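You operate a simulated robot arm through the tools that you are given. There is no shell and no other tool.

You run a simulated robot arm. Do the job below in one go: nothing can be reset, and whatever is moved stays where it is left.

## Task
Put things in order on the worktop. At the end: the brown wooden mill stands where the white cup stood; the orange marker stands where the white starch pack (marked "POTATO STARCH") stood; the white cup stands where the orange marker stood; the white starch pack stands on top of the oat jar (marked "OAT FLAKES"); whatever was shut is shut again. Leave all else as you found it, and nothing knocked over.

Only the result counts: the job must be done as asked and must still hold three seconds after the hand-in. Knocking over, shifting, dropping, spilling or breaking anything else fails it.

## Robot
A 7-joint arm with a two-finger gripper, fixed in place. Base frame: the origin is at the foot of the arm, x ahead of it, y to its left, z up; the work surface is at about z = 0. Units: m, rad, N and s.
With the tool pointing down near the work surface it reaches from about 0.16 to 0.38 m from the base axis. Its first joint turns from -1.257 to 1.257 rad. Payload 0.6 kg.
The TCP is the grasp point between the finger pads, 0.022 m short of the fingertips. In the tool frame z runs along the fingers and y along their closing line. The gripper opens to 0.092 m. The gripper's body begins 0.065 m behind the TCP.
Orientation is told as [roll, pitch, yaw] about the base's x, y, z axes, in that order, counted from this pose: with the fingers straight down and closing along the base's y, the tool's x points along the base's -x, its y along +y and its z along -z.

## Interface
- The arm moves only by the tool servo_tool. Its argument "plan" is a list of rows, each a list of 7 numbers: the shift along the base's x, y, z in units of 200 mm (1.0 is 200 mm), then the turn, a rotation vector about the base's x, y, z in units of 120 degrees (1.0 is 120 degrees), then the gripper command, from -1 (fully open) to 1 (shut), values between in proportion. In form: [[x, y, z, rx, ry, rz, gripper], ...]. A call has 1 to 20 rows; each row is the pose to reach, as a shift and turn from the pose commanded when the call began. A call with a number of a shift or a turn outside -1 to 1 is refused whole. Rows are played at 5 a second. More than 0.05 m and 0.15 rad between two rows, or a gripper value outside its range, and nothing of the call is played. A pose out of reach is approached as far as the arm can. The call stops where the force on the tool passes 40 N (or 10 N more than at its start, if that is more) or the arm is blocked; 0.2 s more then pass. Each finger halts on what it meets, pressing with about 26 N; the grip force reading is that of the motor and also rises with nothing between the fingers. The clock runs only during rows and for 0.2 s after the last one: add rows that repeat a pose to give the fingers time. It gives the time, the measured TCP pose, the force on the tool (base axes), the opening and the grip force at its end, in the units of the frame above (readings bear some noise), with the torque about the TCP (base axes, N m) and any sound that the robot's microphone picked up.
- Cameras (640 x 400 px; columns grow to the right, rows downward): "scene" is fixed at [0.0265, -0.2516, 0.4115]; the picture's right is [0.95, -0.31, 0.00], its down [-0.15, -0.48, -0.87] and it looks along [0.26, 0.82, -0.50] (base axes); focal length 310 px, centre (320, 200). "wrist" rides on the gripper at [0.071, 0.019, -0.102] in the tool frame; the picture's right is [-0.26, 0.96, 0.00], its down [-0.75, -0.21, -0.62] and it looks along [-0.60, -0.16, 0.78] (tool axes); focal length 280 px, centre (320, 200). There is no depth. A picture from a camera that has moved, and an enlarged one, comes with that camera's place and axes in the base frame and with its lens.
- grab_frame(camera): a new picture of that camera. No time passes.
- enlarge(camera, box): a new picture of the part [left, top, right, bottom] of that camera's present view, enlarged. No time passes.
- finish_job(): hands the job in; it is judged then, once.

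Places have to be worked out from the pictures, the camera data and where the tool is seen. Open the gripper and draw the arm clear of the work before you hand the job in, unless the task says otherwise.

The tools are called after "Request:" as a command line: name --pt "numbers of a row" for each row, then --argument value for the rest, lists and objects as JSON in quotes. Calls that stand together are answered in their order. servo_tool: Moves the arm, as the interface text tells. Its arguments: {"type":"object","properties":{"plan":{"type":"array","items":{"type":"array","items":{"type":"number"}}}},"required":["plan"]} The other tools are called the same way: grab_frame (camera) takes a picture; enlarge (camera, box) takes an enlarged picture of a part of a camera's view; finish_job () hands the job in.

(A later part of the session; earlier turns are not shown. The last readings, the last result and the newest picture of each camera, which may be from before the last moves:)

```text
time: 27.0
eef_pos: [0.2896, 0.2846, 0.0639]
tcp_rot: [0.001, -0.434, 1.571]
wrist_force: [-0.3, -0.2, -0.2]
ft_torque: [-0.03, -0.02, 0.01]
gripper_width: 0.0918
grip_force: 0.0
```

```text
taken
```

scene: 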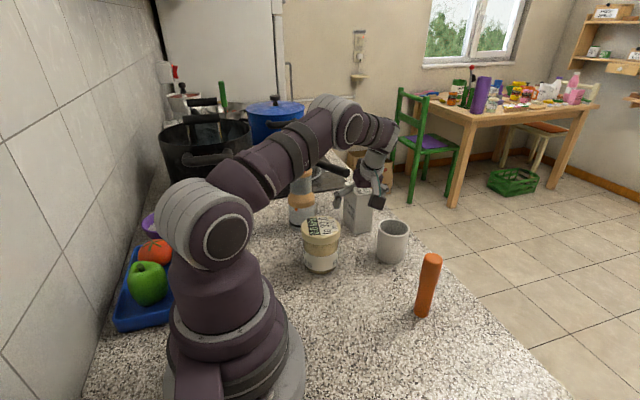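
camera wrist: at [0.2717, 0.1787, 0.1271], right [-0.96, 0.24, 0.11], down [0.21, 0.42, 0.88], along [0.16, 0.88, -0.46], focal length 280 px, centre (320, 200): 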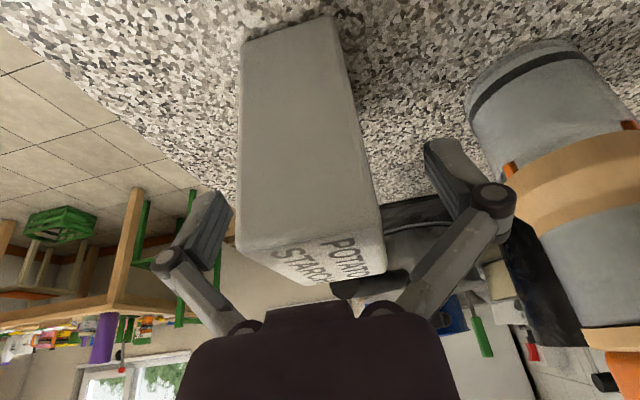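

The pack stands between the open fingers without contact. I'll close the gripper gently on it.

Request:
servo_tool --pt "0 0 0 0 0 0 -0.5" --pt "0 0 0 0 0 0 0" --pt "0 0 0 0 0 0 0.2" --pt "0 0 0 0 0 0 0.4" --pt "0 0 0 0 0 0 0.4" --pt "0 0 0 0 0 0 0.4"

Request:
grab_frame --camera "wrist"

```text
time: 28.4
eef_pos: [0.2897, 0.2853, 0.0634]
tcp_rot: [0.002, -0.431, 1.569]
wrist_force: [1.2, -2.7, 4.5]
ft_torque: [-0.32, 0.09, 0.07]
gripper_width: 0.0491
grip_force: 26.4
```

```text
taken
camera wrist: at [0.2717, 0.1787, 0.1274], right [-0.96, 0.24, 0.11], down [0.21, 0.42, 0.88], along [0.16, 0.88, -0.46], focal length 280 px, centre (320, 200)
```

wrist: 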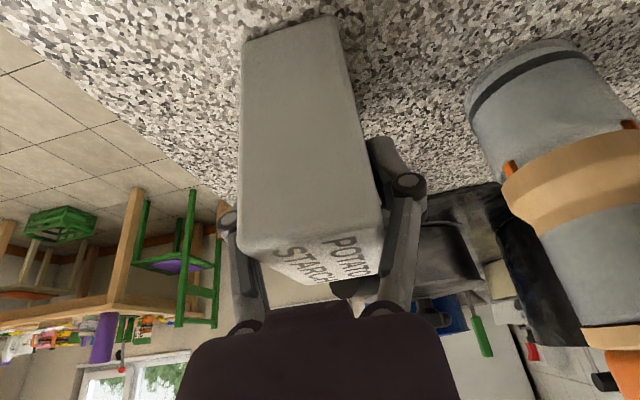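

Grip is firm at 0.049 m width. To keep the later mill route free, I'll park the pack temporarily on the empty counter near (0.20, -0.06); first lift straight up and check.

Request:
servo_tool --pt "0 0 0.05 0 0 0 0.4" --pt "0 0 0.15 0 0 0 0.4" --pt "0 0 0.3 0 0 0 0.4" --pt "0 0 0.45 0 0 0 0.4" --pt "0 -0.1 0.6 0 0 0 0.4" --pt "-0.05 -0.25 0.7 0 0 0 0.4" --pt "-0.1 -0.4 0.75 0 0 0 0.4"

Request:
grab_frame --camera "wrist"

Request:
grab_frame --camera "scene"

```text
time: 30.0
eef_pos: [0.2704, 0.2058, 0.2139]
tcp_rot: [0.001, -0.433, 1.571]
wrist_force: [-1.2, 0.4, -1.3]
ft_torque: [0.01, 0.03, 0.0]
gripper_width: 0.0485
grip_force: 26.2
```

```text
taken
camera wrist: at [0.2519, 0.0992, 0.2772], right [-0.96, 0.24, 0.11], down [0.21, 0.42, 0.88], along [0.16, 0.88, -0.46], focal length 280 px, centre (320, 200)
```

wrist: 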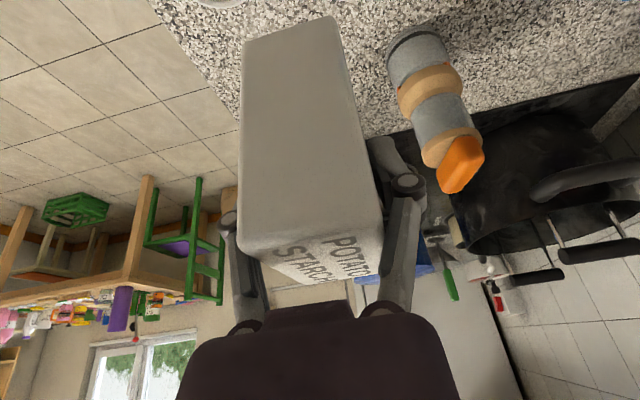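

```text
taken
```

scene: 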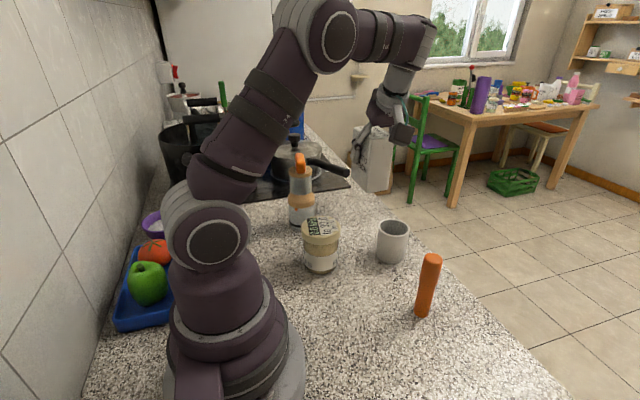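

The pack is held steady and upright. I'll carry it to the parking spot at (0.20, -0.06) and lower it to just above the counter.

Request:
servo_tool --pt "-0.05 -0.2 0 0 0 0 0.4" --pt "-0.1 -0.4 0 0 0 0 0.4" --pt "-0.15 -0.6 0 0 0 0 0.4" --pt "-0.2 -0.8 0 0 0 0 0.4" --pt "-0.25 -0.95 0 0 0 0 0.4"

Request:
servo_tool --pt "-0.05 -0.15 0 0 0 0 0.4" --pt "-0.1 -0.3 0 0 0 0 0.4" --pt "-0.1 -0.38 -0.1 0 0 0 0.4" --pt "-0.1 -0.38 -0.25 0 0 0 0.4" --pt "-0.1 -0.38 -0.4 0 0 0 0.4" --pt "-0.1 -0.38 -0.55 0 0 0 0.4" --pt "-0.1 -0.38 -0.68 0 0 0 0.4"

Request:
grab_frame --camera "scene"

Request:
grab_frame --camera "wrist"

```text
time: 31.2
eef_pos: [0.2192, 0.0146, 0.2135]
tcp_rot: [0.001, -0.432, 1.571]
wrist_force: [0.0, -1.2, -1.0]
ft_torque: [0.01, 0.0, -0.06]
gripper_width: 0.0482
grip_force: 26.2
```

```text
time: 32.8
eef_pos: [0.1989, -0.0604, 0.077]
tcp_rot: [0.003, -0.433, 1.569]
wrist_force: [0.5, -0.7, -1.5]
ft_torque: [-0.01, 0.0, -0.03]
gripper_width: 0.0478
grip_force: 26.6
```

```text
taken
```

scene: 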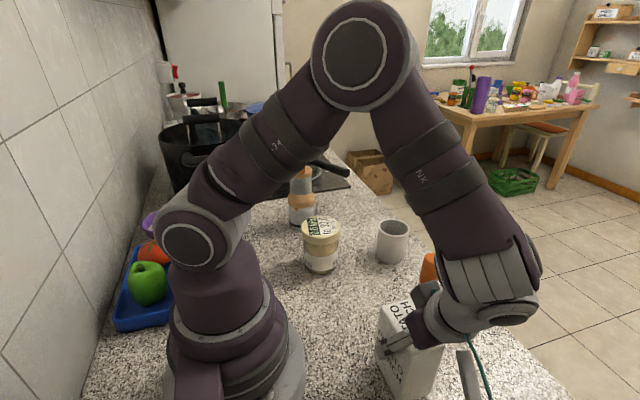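

```text
taken
camera wrist: at [0.1811, -0.1679, 0.1405], right [-0.96, 0.24, 0.11], down [0.21, 0.42, 0.88], along [0.16, 0.87, -0.46], focal length 280 px, centre (320, 200)
```

wrist: 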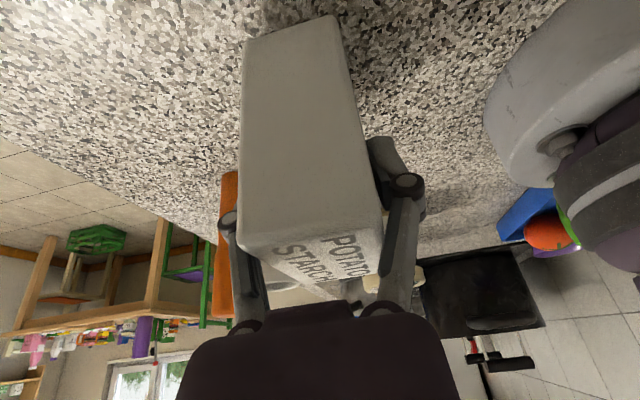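

Pack base is about 1.3 cm above the counter. I lower it the rest of the way, watching for contact force.

Request:
servo_tool --pt "0 0 -0.03 0 0 0 0.4" --pt "0 0 -0.05 0 0 0 0.4" --pt "0 0 -0.06 0 0 0 0.4" --pt "0 0 -0.065 0 0 0 0.4"

```text
time: 33.8
eef_pos: [0.2, -0.0622, 0.0642]
tcp_rot: [0.003, -0.433, 1.571]
wrist_force: [-7.9, 0.0, 33.3]
ft_torque: [-1.23, -0.07, -0.28]
gripper_width: 0.0481
grip_force: 25.4
```

Contact made (33 N), so I ease up slightly and open the fingers.

Request:
servo_tool --pt "0 0 0.007 0 0 0 0.4" --pt "0 0 0.007 0 0 0 -0.15" --pt "0 0 0.007 0 0 0 -0.4" --pt "0 0 0.007 0 0 0 -0.7" --pt "0 0 0.007 0 0 0 -1" --pt "0 0 0.007 0 0 0 -1"

Request:
grab_frame --camera "wrist"

Request:
enlarge --camera "scene" --box '[340, 240, 560, 400]'

```text
time: 35.2
eef_pos: [0.2009, -0.061, 0.0668]
tcp_rot: [0.001, -0.434, 1.569]
wrist_force: [-0.8, 0.1, -1.1]
ft_torque: [0.0, 0.02, -0.02]
gripper_width: 0.0919
grip_force: 0.0
```

```text
taken
camera wrist: at [0.1817, -0.1674, 0.1292], right [-0.96, 0.24, 0.11], down [0.21, 0.42, 0.88], along [0.16, 0.88, -0.46], focal length 280 px, centre (320, 200)
```

wrist: 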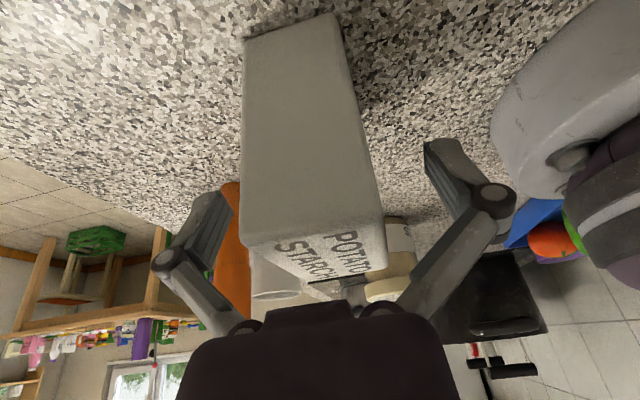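

```text
2.50 times, centred on (450, 320) of scene
camera zoom: at [0.0265, -0.2516, 0.4115], right [0.95, -0.31, 0.0], down [-0.15, -0.48, -0.87], along [0.26, 0.82, -0.5], focal length 774 px, centre (-5, -100)
```

zoom: 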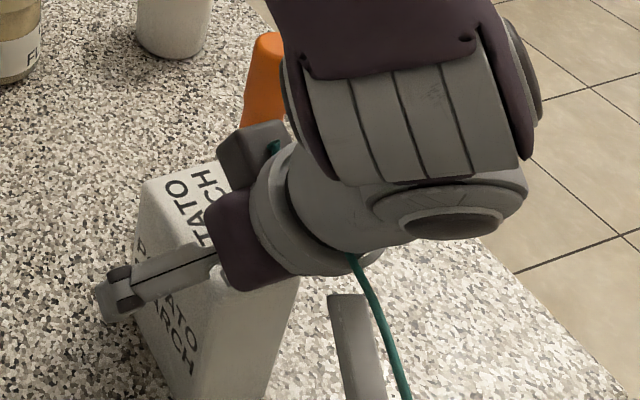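

The pack stands upright at the parking spot. I'll raise straight up and move above the marker.

Request:
servo_tool --pt "0 0 0.15 0 0 0 -1" --pt "0 0 0.35 0 0 0 -1" --pt "0 0 0.55 0 0 0 -1" --pt "0.05 0.05 0.65 0 0 0 -1" --pt "0.15 0.05 0.68 0 0 0 -0.5" --pt "0.3 0.1 0.68 0 0 0 -0.3" --pt "0.44 0.15 0.68 0 0 0 -0.3"

Request:
grab_frame --camera "wrist"

Request:
grab_frame --camera "scene"

```text
time: 36.8
eef_pos: [0.288, -0.0313, 0.2025]
tcp_rot: [0.002, -0.435, 1.569]
wrist_force: [-0.5, 1.2, 0.4]
ft_torque: [0.0, 0.01, 0.02]
gripper_width: 0.0601
grip_force: 0.1
```

```text
taken
camera wrist: at [0.2706, -0.1374, 0.2654], right [-0.96, 0.24, 0.11], down [0.21, 0.42, 0.88], along [0.16, 0.88, -0.45], focal length 280 px, centre (320, 200)
```

wrist: 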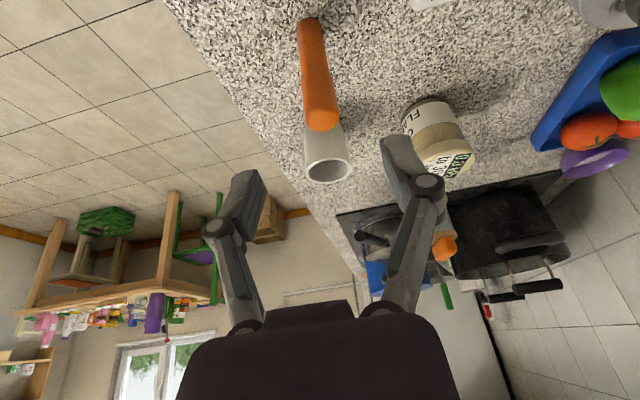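

```text
taken
```

scene: 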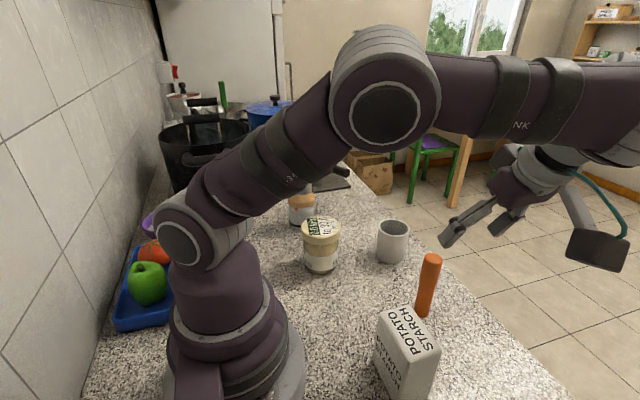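

I'll zoom on the marker and the cup here for precise positions.

Request:
enlarge --camera "wrist" --box '[270, 0, 390, 200]'

Request:
enlarge --camera "scene" --box '[360, 210, 460, 330]'

```text
2.00 times, centred on (330, 100) of wrist
camera zoom: at [0.2706, -0.1374, 0.2654], right [-0.96, 0.24, 0.11], down [0.21, 0.42, 0.88], along [0.16, 0.88, -0.45], focal length 561 px, centre (300, 400)
```

zoom: 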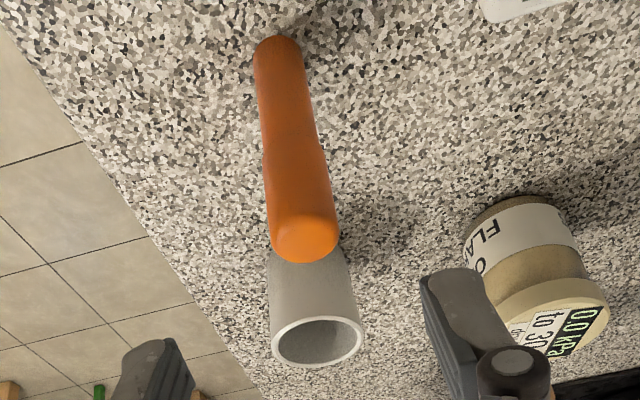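

```text
3.33 times, centred on (410, 270) of scene
camera zoom: at [0.0264, -0.2516, 0.4115], right [0.95, -0.31, 0.0], down [-0.15, -0.48, -0.87], along [0.26, 0.82, -0.5], focal length 1032 px, centre (20, -33)
```

zoom: 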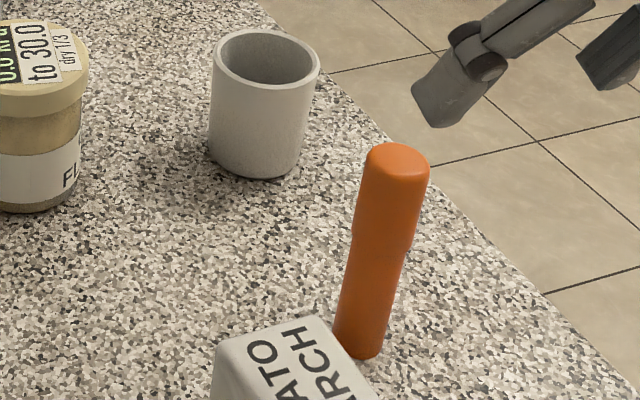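

The marker is at about (0.2885, 0.0245), with a thicker cap over a thinner body. I'll grip the lower body: tilt to 30° and descend over it with the fingers 0.06 m apart.

Request:
servo_tool --pt "0 0.1 0 0.042 0 0 -0.3" --pt "0 0.2 -0.05 0.042 0 0 -0.3" --pt "0.002 0.279 -0.12 0.042 0 0 -0.3" --pt "0.002 0.279 -0.25 0.042 0 0 -0.3" --pt "0.002 0.279 -0.4 0.042 0 0 -0.3" --pt "0.002 0.279 -0.5 0.042 0 0 -0.3"

Request:
grab_frame --camera "wrist"

Request:
grab_frame --camera "scene"

```text
time: 38.2
eef_pos: [0.2882, 0.0244, 0.102]
tcp_rot: [0.002, -0.522, 1.571]
wrist_force: [0.6, 1.0, 0.4]
ft_torque: [0.01, -0.01, 0.01]
gripper_width: 0.0598
grip_force: 0.0
```

```text
taken
camera wrist: at [0.27, -0.0871, 0.1562], right [-0.96, 0.23, 0.13], down [0.21, 0.34, 0.92], along [0.16, 0.91, -0.38], focal length 280 px, centre (320, 200)
```

wrist: 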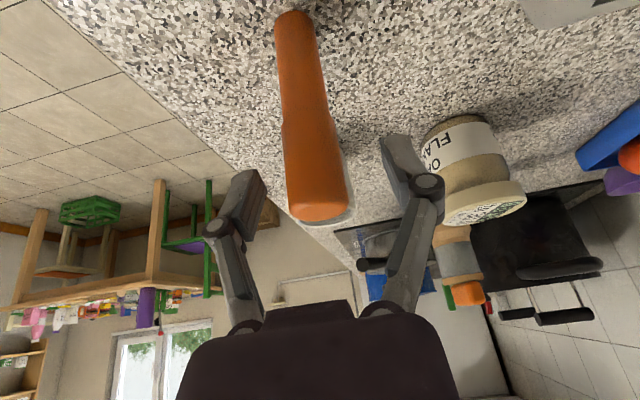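

```text
taken
```

scene: 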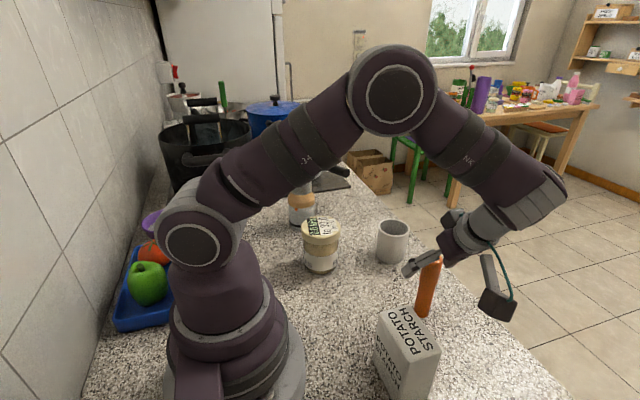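

Alignment looks good, the marker is centred between the fingers. I continue down to z≈0.045.

Request:
servo_tool --pt "0 0 -0.1 0 0 0 -0.3" --pt "0 0 -0.2 0 0 0 -0.3" --pt "0 0 -0.28 0 0 0 -0.3" --pt "0 0 -0.28 0 0 0 -0.3"

Request:
grab_frame --camera "wrist"

Request:
enlarge --camera "scene" --box '[360, 210, 560, 360]'

```text
time: 39.2
eef_pos: [0.2885, 0.0244, 0.0469]
tcp_rot: [0.002, -0.522, 1.57]
wrist_force: [0.7, 0.3, -0.5]
ft_torque: [0.01, 0.01, -0.02]
gripper_width: 0.06
grip_force: 0.0
```

```text
taken
camera wrist: at [0.2699, -0.0861, 0.0995], right [-0.96, 0.23, 0.13], down [0.21, 0.34, 0.92], along [0.16, 0.91, -0.38], focal length 280 px, centre (320, 200)
```

wrist: 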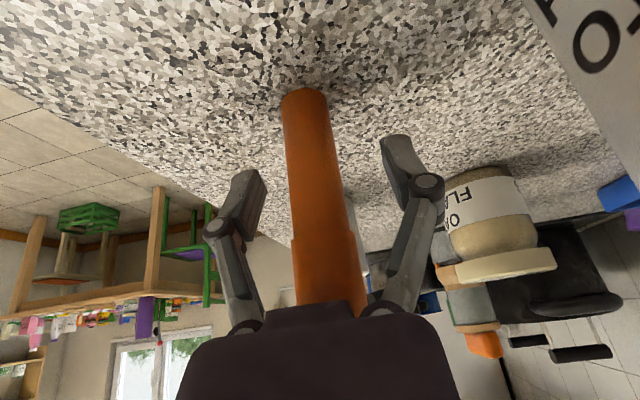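

```text
2.67 times, centred on (460, 285) of scene
camera zoom: at [0.0265, -0.2516, 0.4115], right [0.95, -0.31, 0.0], down [-0.15, -0.48, -0.87], along [0.26, 0.82, -0.5], focal length 826 px, centre (-53, -27)
```

zoom: 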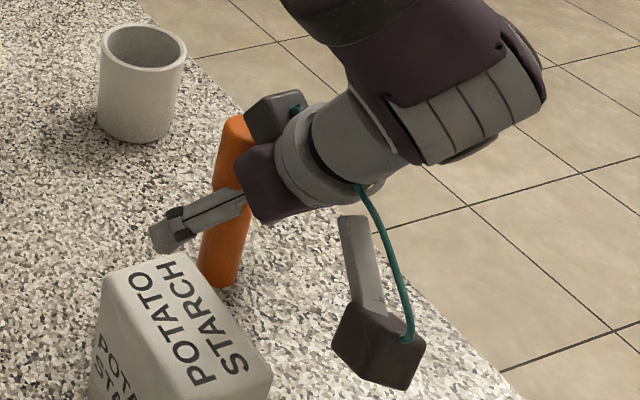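

The marker's body is between the pads. I close the fingers on it.

Request:
servo_tool --pt "0 0 0 0 0 0 0.0" --pt "0 0 0 0 0 0 0.3" --pt "0 0 0 0 0 0 0.6" --pt "0 0 0 0 0 0 0.8" --pt "0 0 0 0 0 0 0.8" --pt "0 0 0 0 0 0 0.8"

Request:
grab_frame --camera "wrist"

Request:
enlarge --camera "scene" --box '[360, 210, 560, 360]'

```text
time: 40.6
eef_pos: [0.2878, 0.0256, 0.0461]
tcp_rot: [0.002, -0.521, 1.57]
wrist_force: [0.5, -0.4, 1.2]
ft_torque: [0.03, -0.04, 0.01]
gripper_width: 0.0245
grip_force: 26.3
```

```text
taken
camera wrist: at [0.2699, -0.0861, 0.0997], right [-0.96, 0.23, 0.13], down [0.21, 0.34, 0.92], along [0.16, 0.91, -0.38], focal length 280 px, centre (320, 200)
```

wrist: 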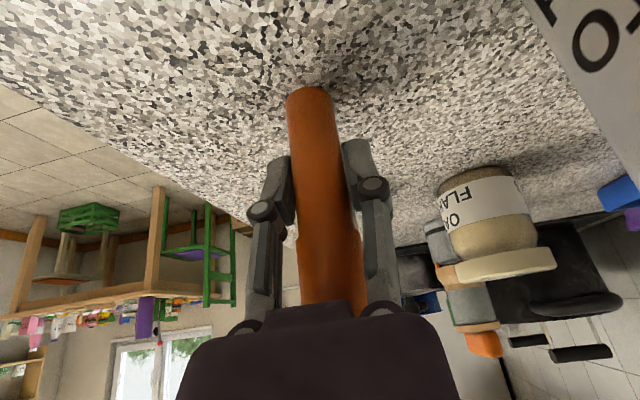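

```text
2.67 times, centred on (460, 285) of scene
camera zoom: at [0.0265, -0.2516, 0.4115], right [0.95, -0.31, 0.0], down [-0.15, -0.48, -0.87], along [0.26, 0.82, -0.5], focal length 826 px, centre (-53, -27)
```

zoom: 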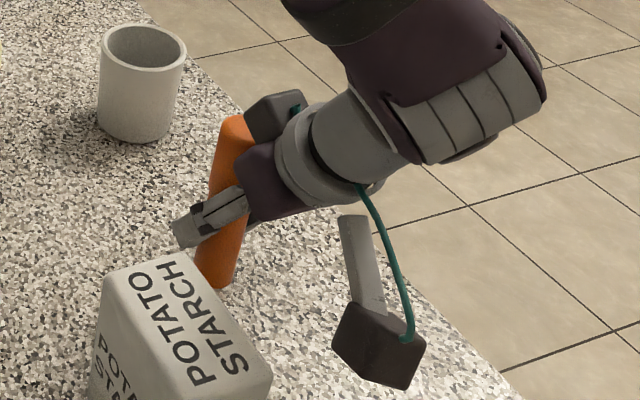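

Marker body gripped at 0.0245 m. I lift it clear and carry it towards the pack's old place, above the cup's height.

Request:
servo_tool --pt "0 0 0.1 0 0 0 0.8" --pt "0 0 0.25 0 0 0 0.8" --pt "0 0 0.45 0 0 0 0.8" --pt "0 0 0.65 0 0 0 0.8" --pt "-0.05 0.15 0.72 0 0 0 0.8" --pt "-0.1 0.35 0.72 0 0 0 0.8" --pt "-0.1 0.55 0.72 0 0 0 0.8" --pt "-0.05 0.75 0.72 0 0 0 0.8" --pt "0 0.95 0.72 0 0 0 0.8"

Request:
grab_frame --camera "wrist"

Request:
grab_frame --camera "scene"

```text
time: 42.6
eef_pos: [0.2886, 0.2154, 0.1904]
tcp_rot: [0.002, -0.521, 1.571]
wrist_force: [0.3, 0.5, -0.2]
ft_torque: [0.01, -0.02, 0.01]
gripper_width: 0.0245
grip_force: 25.9
```

```text
taken
camera wrist: at [0.2704, 0.1042, 0.2431], right [-0.96, 0.23, 0.13], down [0.21, 0.34, 0.92], along [0.16, 0.91, -0.38], focal length 280 px, centre (320, 200)
```

wrist: 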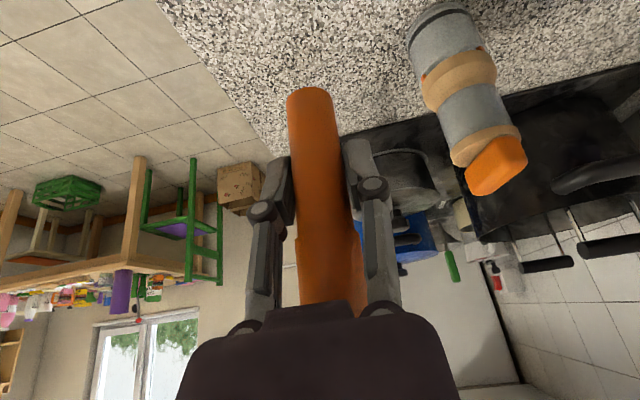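

```text
taken
```

scene: 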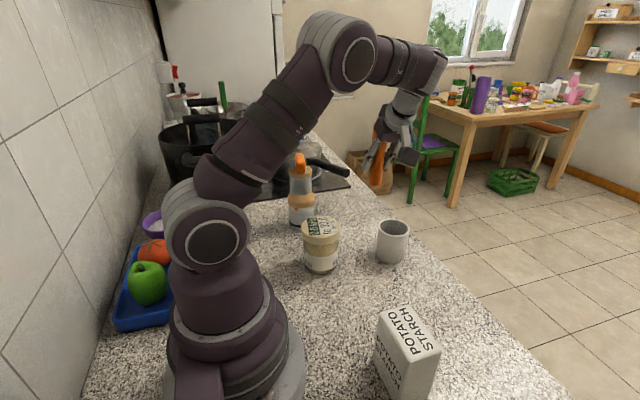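

The marker is upright and centred in the grip. I go to (0.290, 0.2885) and lower to just above the counter.

Request:
servo_tool --pt "0.004 0.2 0 0 0 0 0.8" --pt "0.007 0.365 0 0 0 0 0.8" --pt "0.007 0.365 -0.15 0 0 0 0.8" --pt "0.007 0.365 -0.3 0 0 0 0.8" --pt "0.007 0.365 -0.45 0 0 0 0.8" --pt "0.007 0.365 -0.6 0 0 0 0.8" --pt "0.007 0.365 -0.68 0 0 0 0.8"

Request:
grab_frame --camera "wrist"

Request:
enlarge --camera "scene" --box '[280, 120, 440, 280]'

```text
time: 44.2
eef_pos: [0.2896, 0.2888, 0.0537]
tcp_rot: [0.002, -0.521, 1.572]
wrist_force: [-0.1, -0.4, -0.4]
ft_torque: [0.0, 0.02, -0.01]
gripper_width: 0.0245
grip_force: 25.4
```

```text
taken
camera wrist: at [0.2714, 0.1762, 0.1077], right [-0.96, 0.23, 0.13], down [0.21, 0.34, 0.92], along [0.16, 0.91, -0.38], focal length 280 px, centre (320, 200)
```

wrist: 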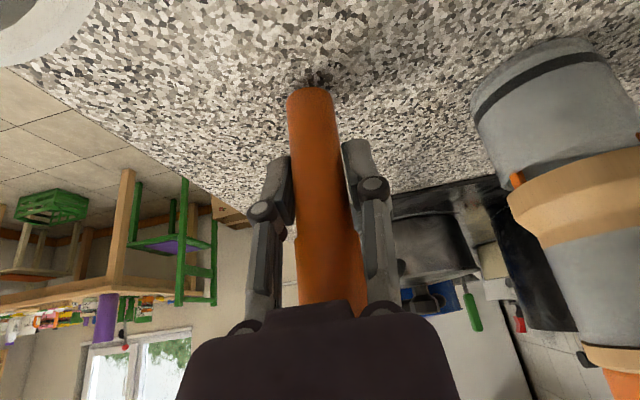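

```text
2.50 times, centred on (360, 200) of scene
camera zoom: at [0.0265, -0.2516, 0.4115], right [0.95, -0.31, 0.0], down [-0.15, -0.48, -0.87], along [0.26, 0.82, -0.5], focal length 774 px, centre (220, 200)
```

zoom: 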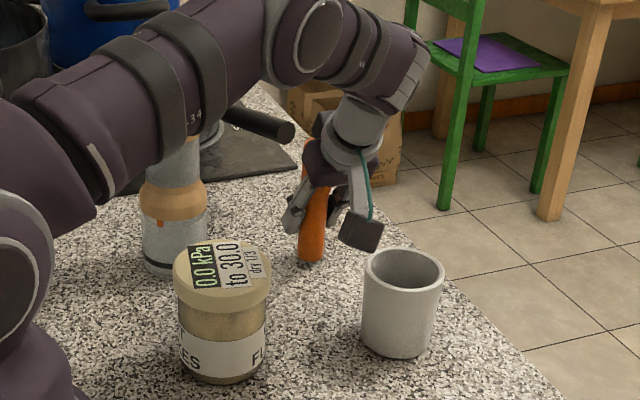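

About 7 mm above the counter, upright. I lower in small steps to contact.

Request:
servo_tool --pt "0 0 -0.015 0 0 0 0.8" --pt "0 0 -0.025 0 0 0 0.8" --pt "0 0 -0.033 0 0 0 0.8"

```text
time: 45.0
eef_pos: [0.2895, 0.2879, 0.0473]
tcp_rot: [0.001, -0.524, 1.571]
wrist_force: [0.1, 0.2, -0.2]
ft_torque: [0.02, -0.04, -0.02]
gripper_width: 0.0243
grip_force: 25.9
```

Request:
servo_tool --pt "0 0 -0.004 0 0 0 0.8" --pt "0 0 -0.008 0 0 0 0.8"

```text
time: 45.6
eef_pos: [0.2891, 0.2883, 0.0462]
tcp_rot: [0.003, -0.523, 1.571]
wrist_force: [-1.0, -0.3, 5.0]
ft_torque: [-0.03, 0.0, 0.02]
gripper_width: 0.0246
grip_force: 26.1
```

Contact at 5 N: the marker's base rests on the counter. I open the fingers to release it.

Request:
servo_tool --pt "0 0 0.002 0 0 0 0.4" --pt "0 0 0.002 0 0 0 0.2" --pt "0 0 0.002 0 0 0 -0.1" --pt "0 0 0.002 0 0 0 -0.4" --pt "0 0 0.002 0 0 0 -0.4"

Request:
grab_frame --camera "wrist"

```text
time: 46.8
eef_pos: [0.2899, 0.2875, 0.0455]
tcp_rot: [0.001, -0.522, 1.571]
wrist_force: [-0.6, -1.2, 0.4]
ft_torque: [0.0, 0.04, 0.0]
gripper_width: 0.0644
grip_force: 0.0
```

```text
taken
camera wrist: at [0.2713, 0.1765, 0.0998], right [-0.96, 0.23, 0.13], down [0.21, 0.34, 0.92], along [0.16, 0.91, -0.38], focal length 280 px, centre (320, 200)
```

wrist: 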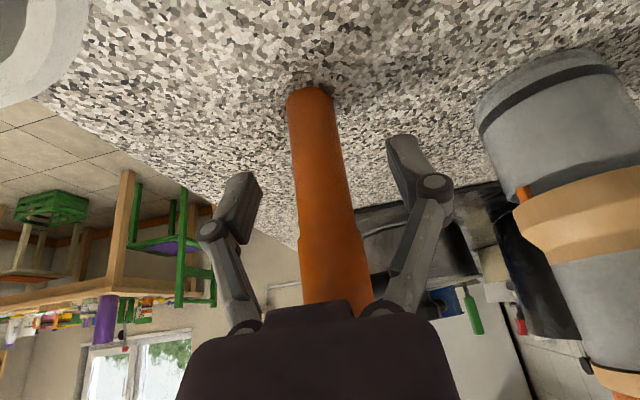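

The marker stands upright on its own. I rise straight up and then back toward the cup.

Request:
servo_tool --pt "0 0 0.1 0 0 0 -0.4" --pt "0 0 0.25 0 0 0 -0.4" --pt "0 0 0.4 0 0 0 -0.4" --pt "0 0 0.55 0 0 0 -0.4" --pt "0 0 0.7 0 0 0 -0.4" --pt "0 -0.2 0.75 0 0 0 -0.4" --pt "0 -0.4 0.75 0 0 0 -0.4" --pt "-0.05 -0.6 0.75 0 0 0 -0.4"

Request:
grab_frame --camera "wrist"

Request:
grab_frame --camera "scene"

```text
time: 48.6
eef_pos: [0.2792, 0.1668, 0.1965]
tcp_rot: [0.002, -0.521, 1.571]
wrist_force: [0.7, -0.4, -0.2]
ft_torque: [0.02, -0.01, -0.02]
gripper_width: 0.0645
grip_force: 0.0
```

```text
taken
camera wrist: at [0.2613, 0.0555, 0.25], right [-0.96, 0.23, 0.13], down [0.21, 0.34, 0.92], along [0.16, 0.91, -0.38], focal length 280 px, centre (320, 200)
```

wrist: 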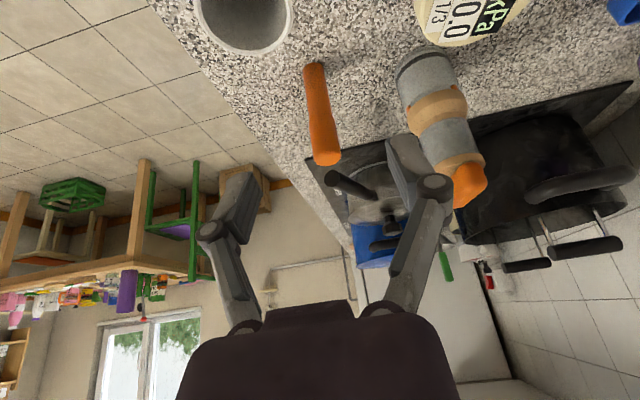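

```text
taken
```

scene: 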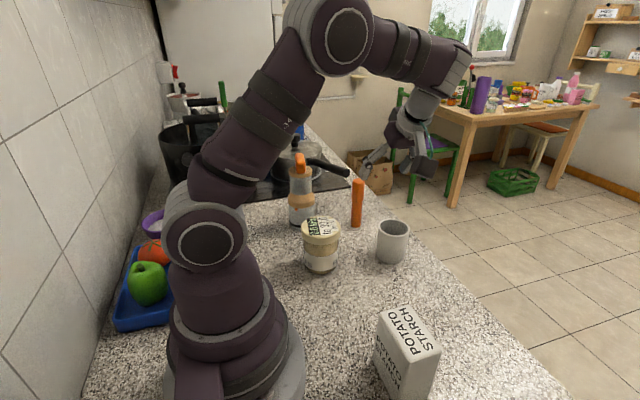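

The marker now stands at the pack's old place. Next the cup: I level the tool to vertical and go above it with the gripper fully open.

Request:
servo_tool --pt "0 0 0 -0.05 0 0 -1" --pt "0 0 0 -0.1 0 0 -1" --pt "0 0 0 -0.15 0 0 -1" --pt "0 0 0 -0.2 0 0 -1" --pt "0 0 0 -0.25 0 0 -1" --pt "0.07 0 -0.1 -0.25 0 0 -1" --pt "0.147 -0.003 -0.2 -0.25 0 0 -1"

Request:
grab_frame --camera "wrist"

Request:
grab_frame --camera "scene"

```text
time: 50.2
eef_pos: [0.3088, 0.167, 0.1563]
tcp_rot: [0.002, 0.004, 1.571]
wrist_force: [-0.5, -0.1, 0.4]
ft_torque: [0.0, 0.03, 0.02]
gripper_width: 0.0923
grip_force: 0.1
```

```text
taken
camera wrist: at [0.2912, 0.0974, 0.2586], right [-0.96, 0.26, 0.0], down [0.21, 0.76, 0.62], along [0.16, 0.6, -0.78], focal length 280 px, centre (320, 200)
```

wrist: 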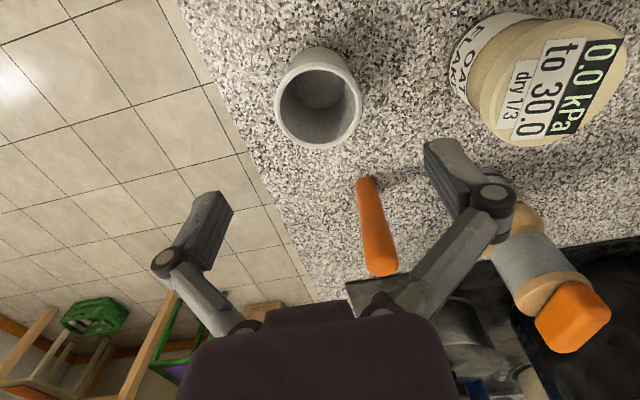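

```text
taken
```

scene: 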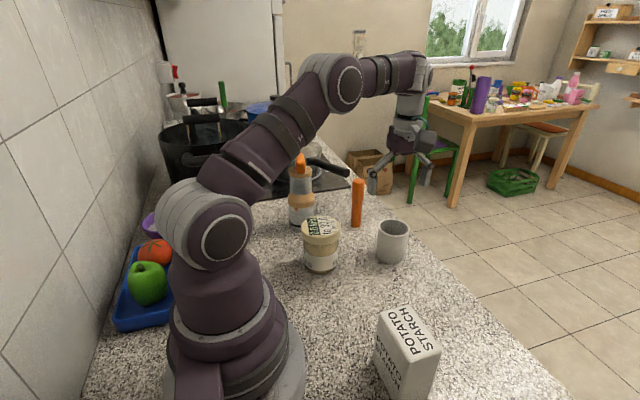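

I check the cup's centre in this close view.

Request:
enlarge --camera "wrist" --box '[250, 20, 390, 170]'

Request:
enlarge --camera "wrist" --box '[430, 0, 640, 160]'

```text
2.67 times, centred on (320, 95) of wrist
camera zoom: at [0.2912, 0.0974, 0.2586], right [-0.96, 0.26, 0.0], down [0.21, 0.76, 0.62], along [0.16, 0.6, -0.78], focal length 748 px, centre (320, 480)
```

zoom: 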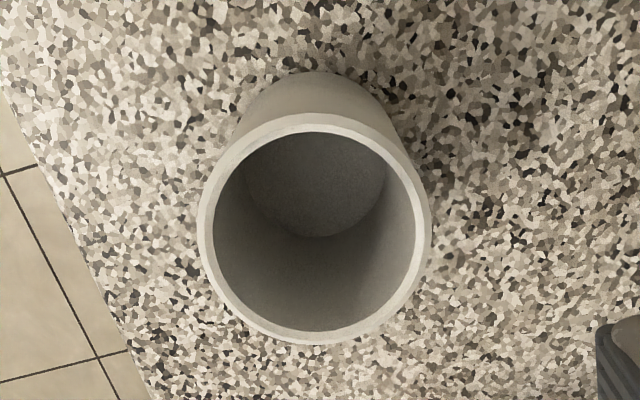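

```text
2.50 times, centred on (535, 80) of wrist
camera zoom: at [0.2912, 0.0974, 0.2586], right [-0.96, 0.26, 0.0], down [0.21, 0.76, 0.62], along [0.16, 0.6, -0.78], focal length 701 px, centre (-218, 500)
```

zoom: 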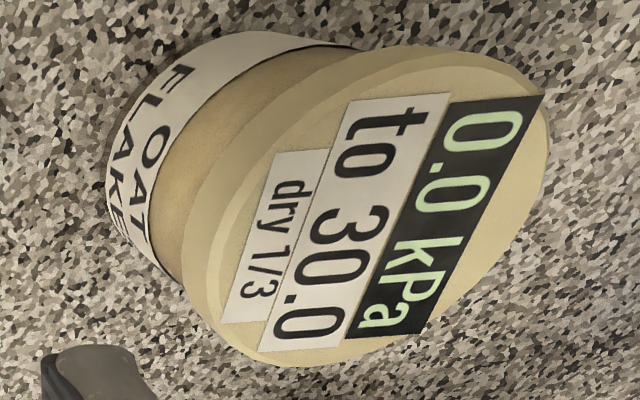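

Cup centre is about (0.3095, 0.1645), diameter 0.06. I centre on it and descend with open fingers to z≈0.042.

Request:
servo_tool --pt "0.003 -0.012 -0.1 0 0 0 -1" --pt "0.003 -0.012 -0.22 0 0 0 -1" --pt "0.003 -0.012 -0.34 0 0 0 -1" --pt "0.003 -0.012 -0.46 0 0 0 -1" --pt "0.003 -0.012 -0.57 0 0 0 -1" --pt "0.003 -0.012 -0.57 0 0 0 -1"

Request:
grab_frame --camera "wrist"

Request:
enlarge --camera "scene" --box '[320, 130, 480, 290]'

```text
time: 51.6
eef_pos: [0.3088, 0.165, 0.0424]
tcp_rot: [0.001, 0.002, 1.57]
wrist_force: [0.6, 0.1, -0.4]
ft_torque: [0.03, 0.01, 0.0]
gripper_width: 0.0918
grip_force: 0.0
```

```text
taken
camera wrist: at [0.2907, 0.0952, 0.145], right [-0.96, 0.26, 0.0], down [0.21, 0.75, 0.62], along [0.16, 0.6, -0.78], focal length 280 px, centre (320, 200)
```

wrist: 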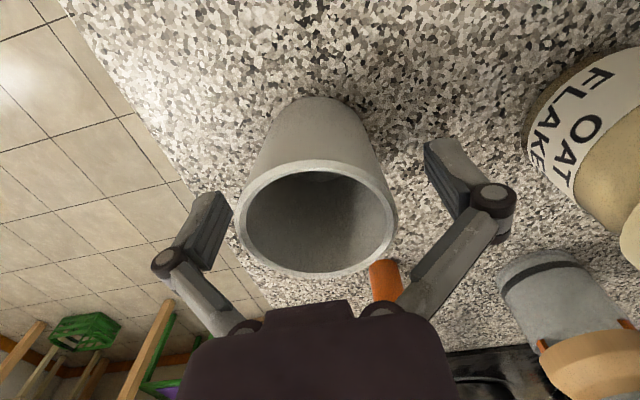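

```text
2.50 times, centred on (400, 210) of scene
camera zoom: at [0.0265, -0.2516, 0.4115], right [0.95, -0.31, 0.0], down [-0.15, -0.48, -0.87], along [0.26, 0.82, -0.5], focal length 774 px, centre (120, 175)
```

zoom: 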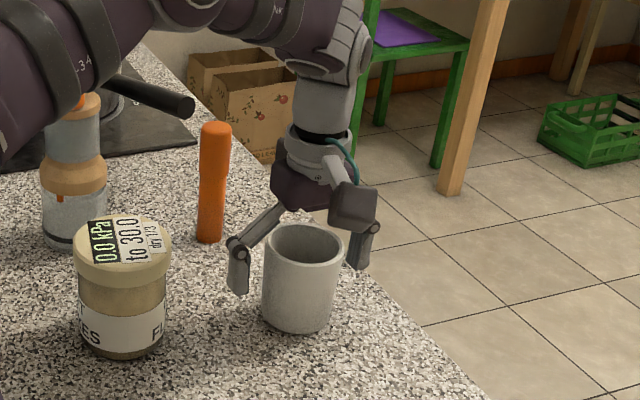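

The cup is centred between the fingers. I close on it.

Request:
servo_tool --pt "0 0 0 0 0 0 -0.6" --pt "0 0 0 0 0 0 -0.4" --pt "0 0 0 0 0 0 -0.2" --pt "0 0 0 0 0 0 0.0" --pt "0 0 0 0 0 0 0.1" --pt "0 0 0 0 0 0 0.1"

Request:
grab_frame --camera "wrist"

```text
time: 53.0
eef_pos: [0.3091, 0.1649, 0.0425]
tcp_rot: [0.001, 0.001, 1.571]
wrist_force: [-0.3, 0.5, 6.1]
ft_torque: [-0.02, -0.03, 0.0]
gripper_width: 0.0562
grip_force: 26.6
```

```text
taken
camera wrist: at [0.2908, 0.0952, 0.1453], right [-0.96, 0.26, 0.0], down [0.21, 0.75, 0.62], along [0.16, 0.6, -0.78], focal length 280 px, centre (320, 200)
```

wrist: 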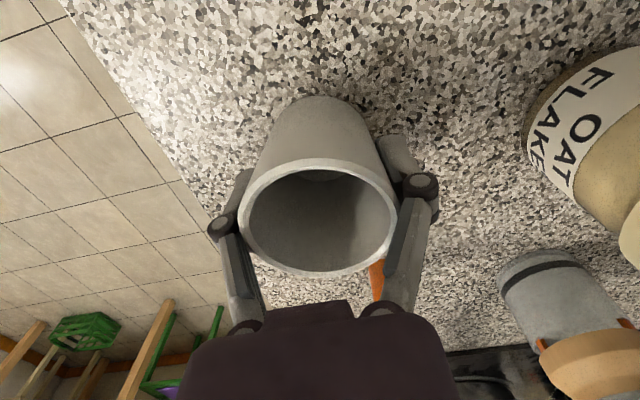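

Gripped the cup at 0.056 m, barely shifted. I lift it and carry it to the marker's old place (0.291, 0.025).

Request:
servo_tool --pt "0 0 0.1 0 0 0 0.1" --pt "0 0 0.25 0 0 0 0.1" --pt "0 0 0.4 0 0 0 0.1" --pt "-0.02 -0.15 0.5 0 0 0 0.1" --pt "-0.05 -0.35 0.5 0 0 0 0.1" --pt "-0.08 -0.55 0.5 0 0 0 0.1" --pt "-0.092 -0.7 0.5 0 0 0 0.1" --pt "-0.092 -0.7 0.35 0 0 0 0.1" --pt "-0.092 -0.7 0.2 0 0 0 0.1" --pt "-0.092 -0.7 0.07 0 0 0 0.1"

Request:
grab_frame --camera "wrist"

Request:
grab_frame --camera "scene"

```text
time: 55.2
eef_pos: [0.2906, 0.0247, 0.0554]
tcp_rot: [0.001, 0.002, 1.571]
wrist_force: [-0.1, 0.1, -1.2]
ft_torque: [-0.04, 0.04, -0.01]
gripper_width: 0.0561
grip_force: 25.9
```

```text
taken
camera wrist: at [0.2727, -0.045, 0.1583], right [-0.96, 0.26, 0.0], down [0.21, 0.75, 0.62], along [0.16, 0.6, -0.78], focal length 280 px, centre (320, 200)
```

wrist: 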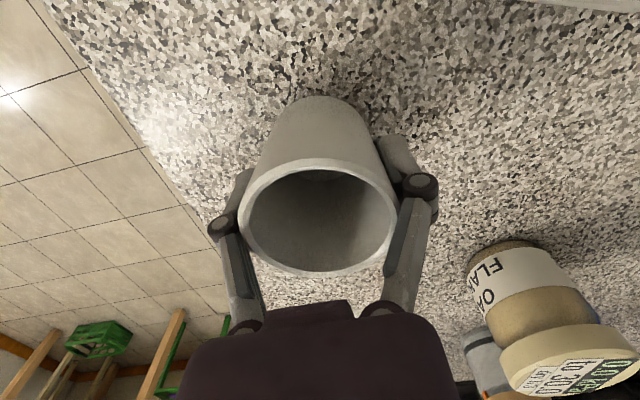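

```text
taken
```

scene: 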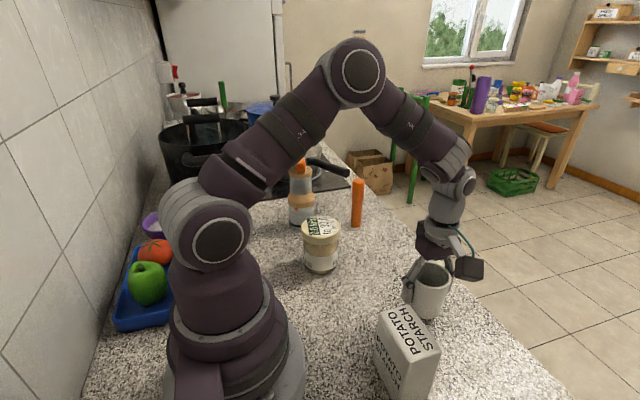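

The cup hovers about 13 mm above the counter at the marker's old place. I lower it in small steps to contact.

Request:
servo_tool --pt "0 0 -0.025 0 0 0 0.1" --pt "0 0 -0.045 0 0 0 0.1" --pt "0 0 -0.058 0 0 0 0.1"

```text
time: 56.0
eef_pos: [0.2932, 0.026, 0.0432]
tcp_rot: [0.003, 0.002, 1.57]
wrist_force: [-0.2, 0.4, -0.3]
ft_torque: [0.0, 0.01, -0.01]
gripper_width: 0.056
grip_force: 25.7
```

Request:
servo_tool --pt "0 0 -0.004 0 0 0 0.1" --pt "0 0 -0.008 0 0 0 0.1"

```text
time: 56.6
eef_pos: [0.2911, 0.0246, 0.0422]
tcp_rot: [0.002, 0.001, 1.572]
wrist_force: [-1.5, 0.9, 3.4]
ft_torque: [0.01, 0.05, 0.02]
gripper_width: 0.0562
grip_force: 26.3
```

Contact at 3.4 N. I open the fingers and rise straight up.

Request:
servo_tool --pt "0 0 0 0 0 0 -0.2" --pt "0 0 0 0 0 0 -0.4" --pt "0 0 0 0 0 0 -0.7" --pt "0 0 0 0 0 0 -1" --pt "0 0 0 0 0 0 -1" --pt "0 0 0.15 0 0 0 -1" --pt "0 0 0.35 0 0 0 -1" --pt "0 0 0.55 0 0 0 -1" --pt "0 0 0.75 0 0 0 -1"

Request:
grab_frame --camera "wrist"

Request:
grab_frame --camera "scene"

```text
time: 58.6
eef_pos: [0.2899, 0.0246, 0.1938]
tcp_rot: [0.003, 0.002, 1.572]
wrist_force: [1.0, -0.3, -0.7]
ft_torque: [-0.01, 0.01, -0.03]
gripper_width: 0.092
grip_force: 0.1
```

```text
taken
camera wrist: at [0.2722, -0.0454, 0.2953], right [-0.96, 0.26, 0.0], down [0.21, 0.75, 0.62], along [0.16, 0.6, -0.78], focal length 280 px, centre (320, 200)
```

wrist: 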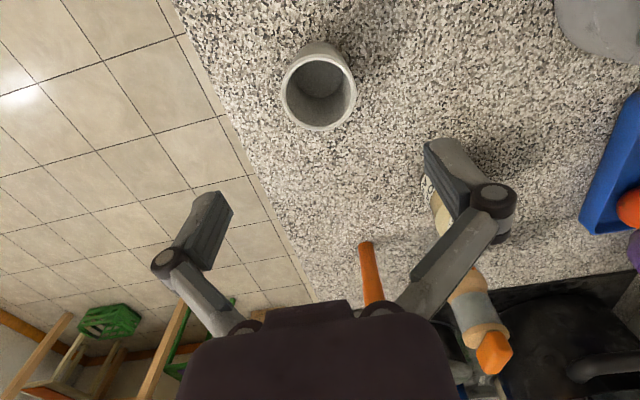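

```text
taken
```

scene: 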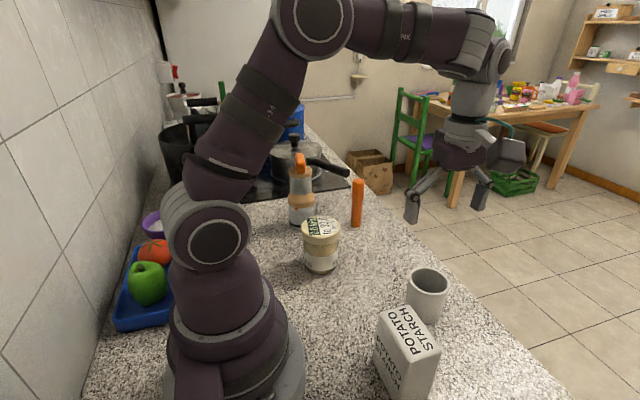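

The cup stands at the marker's old place. Next the mill: I move to a viewpoint in front of it, high over the jar, to fix its exact position.

Request:
servo_tool --pt "-0.05 0.1 0.1 0 0 0 -1" --pt "-0.15 0.25 0.2 0 0 0 -1" --pt "-0.25 0.4 0.28 0 0 0 -1" --pt "-0.35 0.55 0.28 0 0 0 -1" --pt "-0.45 0.7 0.28 0 0 0 -1" --pt "-0.55 0.8 0.28 0 0 0 -1" --pt "-0.615 0.85 0.28 0 0 0 -1"

Request:
grab_frame --camera "wrist"

Request:
enlarge --camera "wrist" --box '[230, 60, 400, 260]'

```text
time: 60.2
eef_pos: [0.1689, 0.1957, 0.2491]
tcp_rot: [0.001, 0.002, 1.569]
wrist_force: [-0.2, 0.6, -0.2]
ft_torque: [0.0, 0.0, -0.01]
gripper_width: 0.092
grip_force: 0.1
```

```text
taken
camera wrist: at [0.1497, 0.1255, 0.3515], right [-0.96, 0.26, 0.0], down [0.21, 0.75, 0.62], along [0.16, 0.6, -0.78], focal length 280 px, centre (320, 200)
```

wrist: 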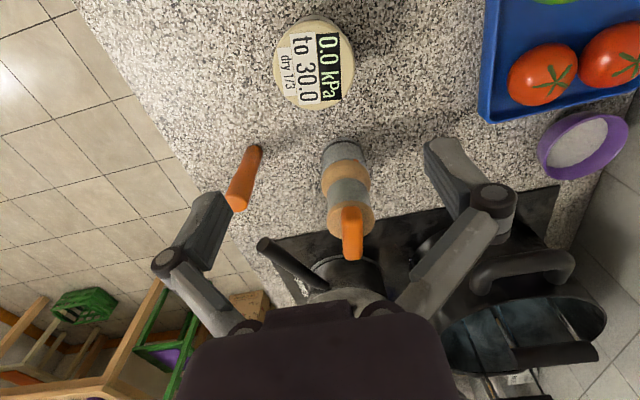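

```text
2.00 times, centred on (315, 160) of wrist
camera zoom: at [0.1497, 0.1255, 0.3515], right [-0.96, 0.26, 0.0], down [0.21, 0.75, 0.62], along [0.16, 0.6, -0.78], focal length 561 px, centre (330, 280)
```

zoom: 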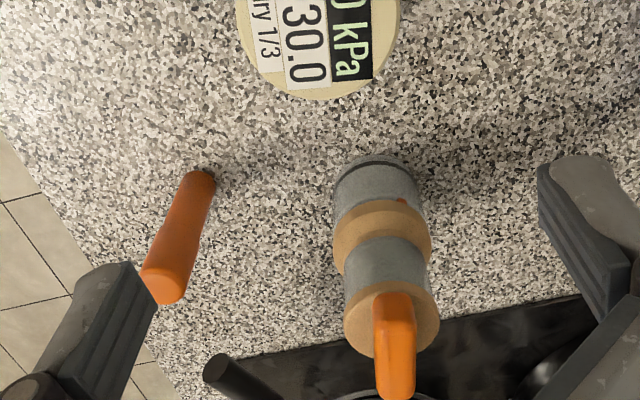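

The mill's axis is at about (0.169, 0.327), its cross-handle lies along y. I'll descend in front of it (y≈0.25) to z≈0.122 with fingers open along x, then slide in over it.

Request:
servo_tool --pt "0 0.1 -0.1 0 0 0 -1" --pt "0 0.2 -0.2 0 0 0 -1" --pt "0 0.27 -0.32 0 0 0 -1" --pt "0 0.27 -0.44 0 0 0 -1" --pt "0 0.27 -0.56 0 0 0 -1" --pt "0 0.27 -0.63 0 0 0 -1"

Request:
grab_frame --camera "wrist"

Request:
grab_frame --camera "scene"

```text
time: 61.6
eef_pos: [0.1681, 0.2484, 0.1233]
tcp_rot: [0.003, 0.004, 1.569]
wrist_force: [0.8, -0.4, -0.5]
ft_torque: [-0.03, -0.03, -0.03]
gripper_width: 0.0921
grip_force: 0.0
```

```text
taken
camera wrist: at [0.1501, 0.1788, 0.2253], right [-0.96, 0.26, 0.0], down [0.21, 0.75, 0.62], along [0.16, 0.6, -0.78], focal length 280 px, centre (320, 200)
```

wrist: 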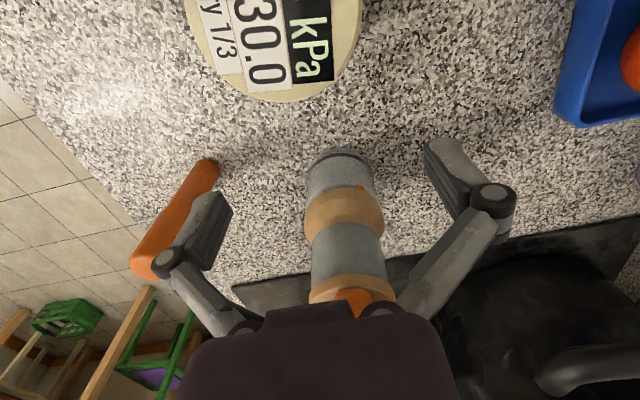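

```text
taken
```

scene: 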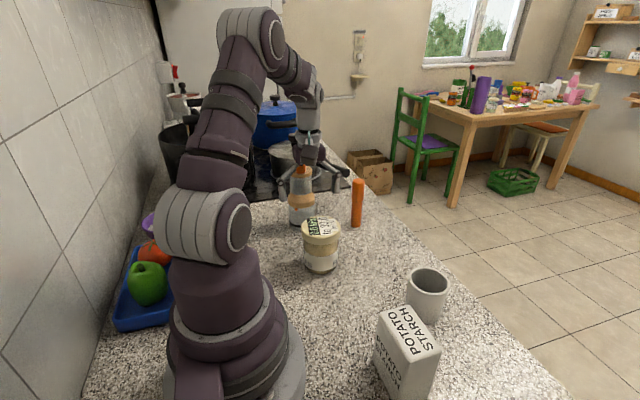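

The mill lines up between the fingers. I slide in along +y at constant height, watching the force.

Request:
servo_tool --pt "0 0.08 0 0 0 0 -1" --pt "0 0.16 0 0 0 0 -1" --pt "0 0.24 0 0 0 0 -1" --pt "0.003 0.32 0 0 0 0 -1" --pt "0.005 0.39 0 0 0 0 -1"

Request:
grab_frame --camera "wrist"

Request:
enlarge --camera "scene" --box '[240, 110, 400, 250]'

```text
time: 62.8
eef_pos: [0.1677, 0.3267, 0.1219]
tcp_rot: [0.001, 0.002, 1.572]
wrist_force: [-0.4, -0.4, 0.2]
ft_torque: [0.0, 0.02, -0.01]
gripper_width: 0.0919
grip_force: 0.0
```

```text
taken
camera wrist: at [0.1508, 0.2571, 0.2252], right [-0.96, 0.26, 0.0], down [0.21, 0.75, 0.62], along [0.16, 0.6, -0.78], focal length 280 px, centre (320, 200)
```

wrist: 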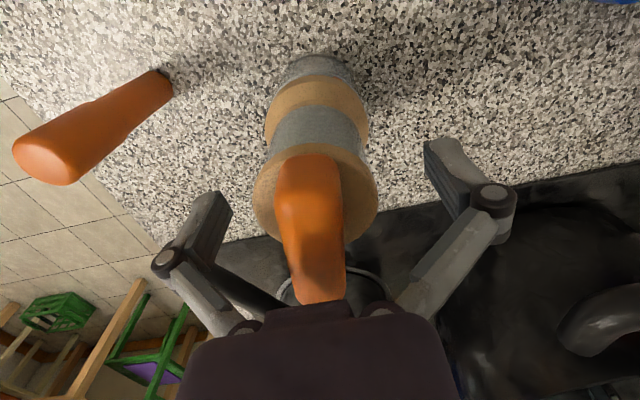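

```text
2.86 times, centred on (320, 180) of scene
camera zoom: at [0.0265, -0.2516, 0.4115], right [0.95, -0.31, 0.0], down [-0.15, -0.48, -0.87], along [0.26, 0.82, -0.5], focal length 885 px, centre (320, 257)
```

zoom: 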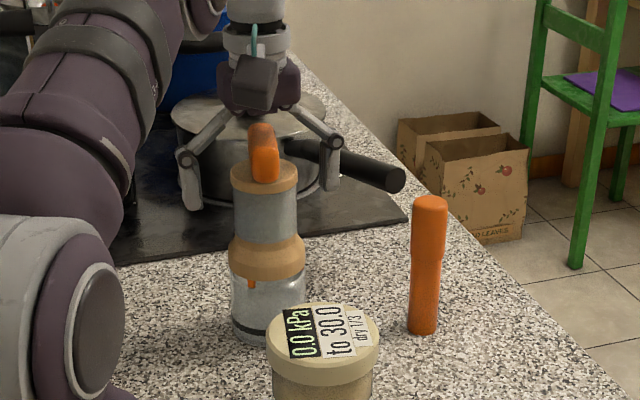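

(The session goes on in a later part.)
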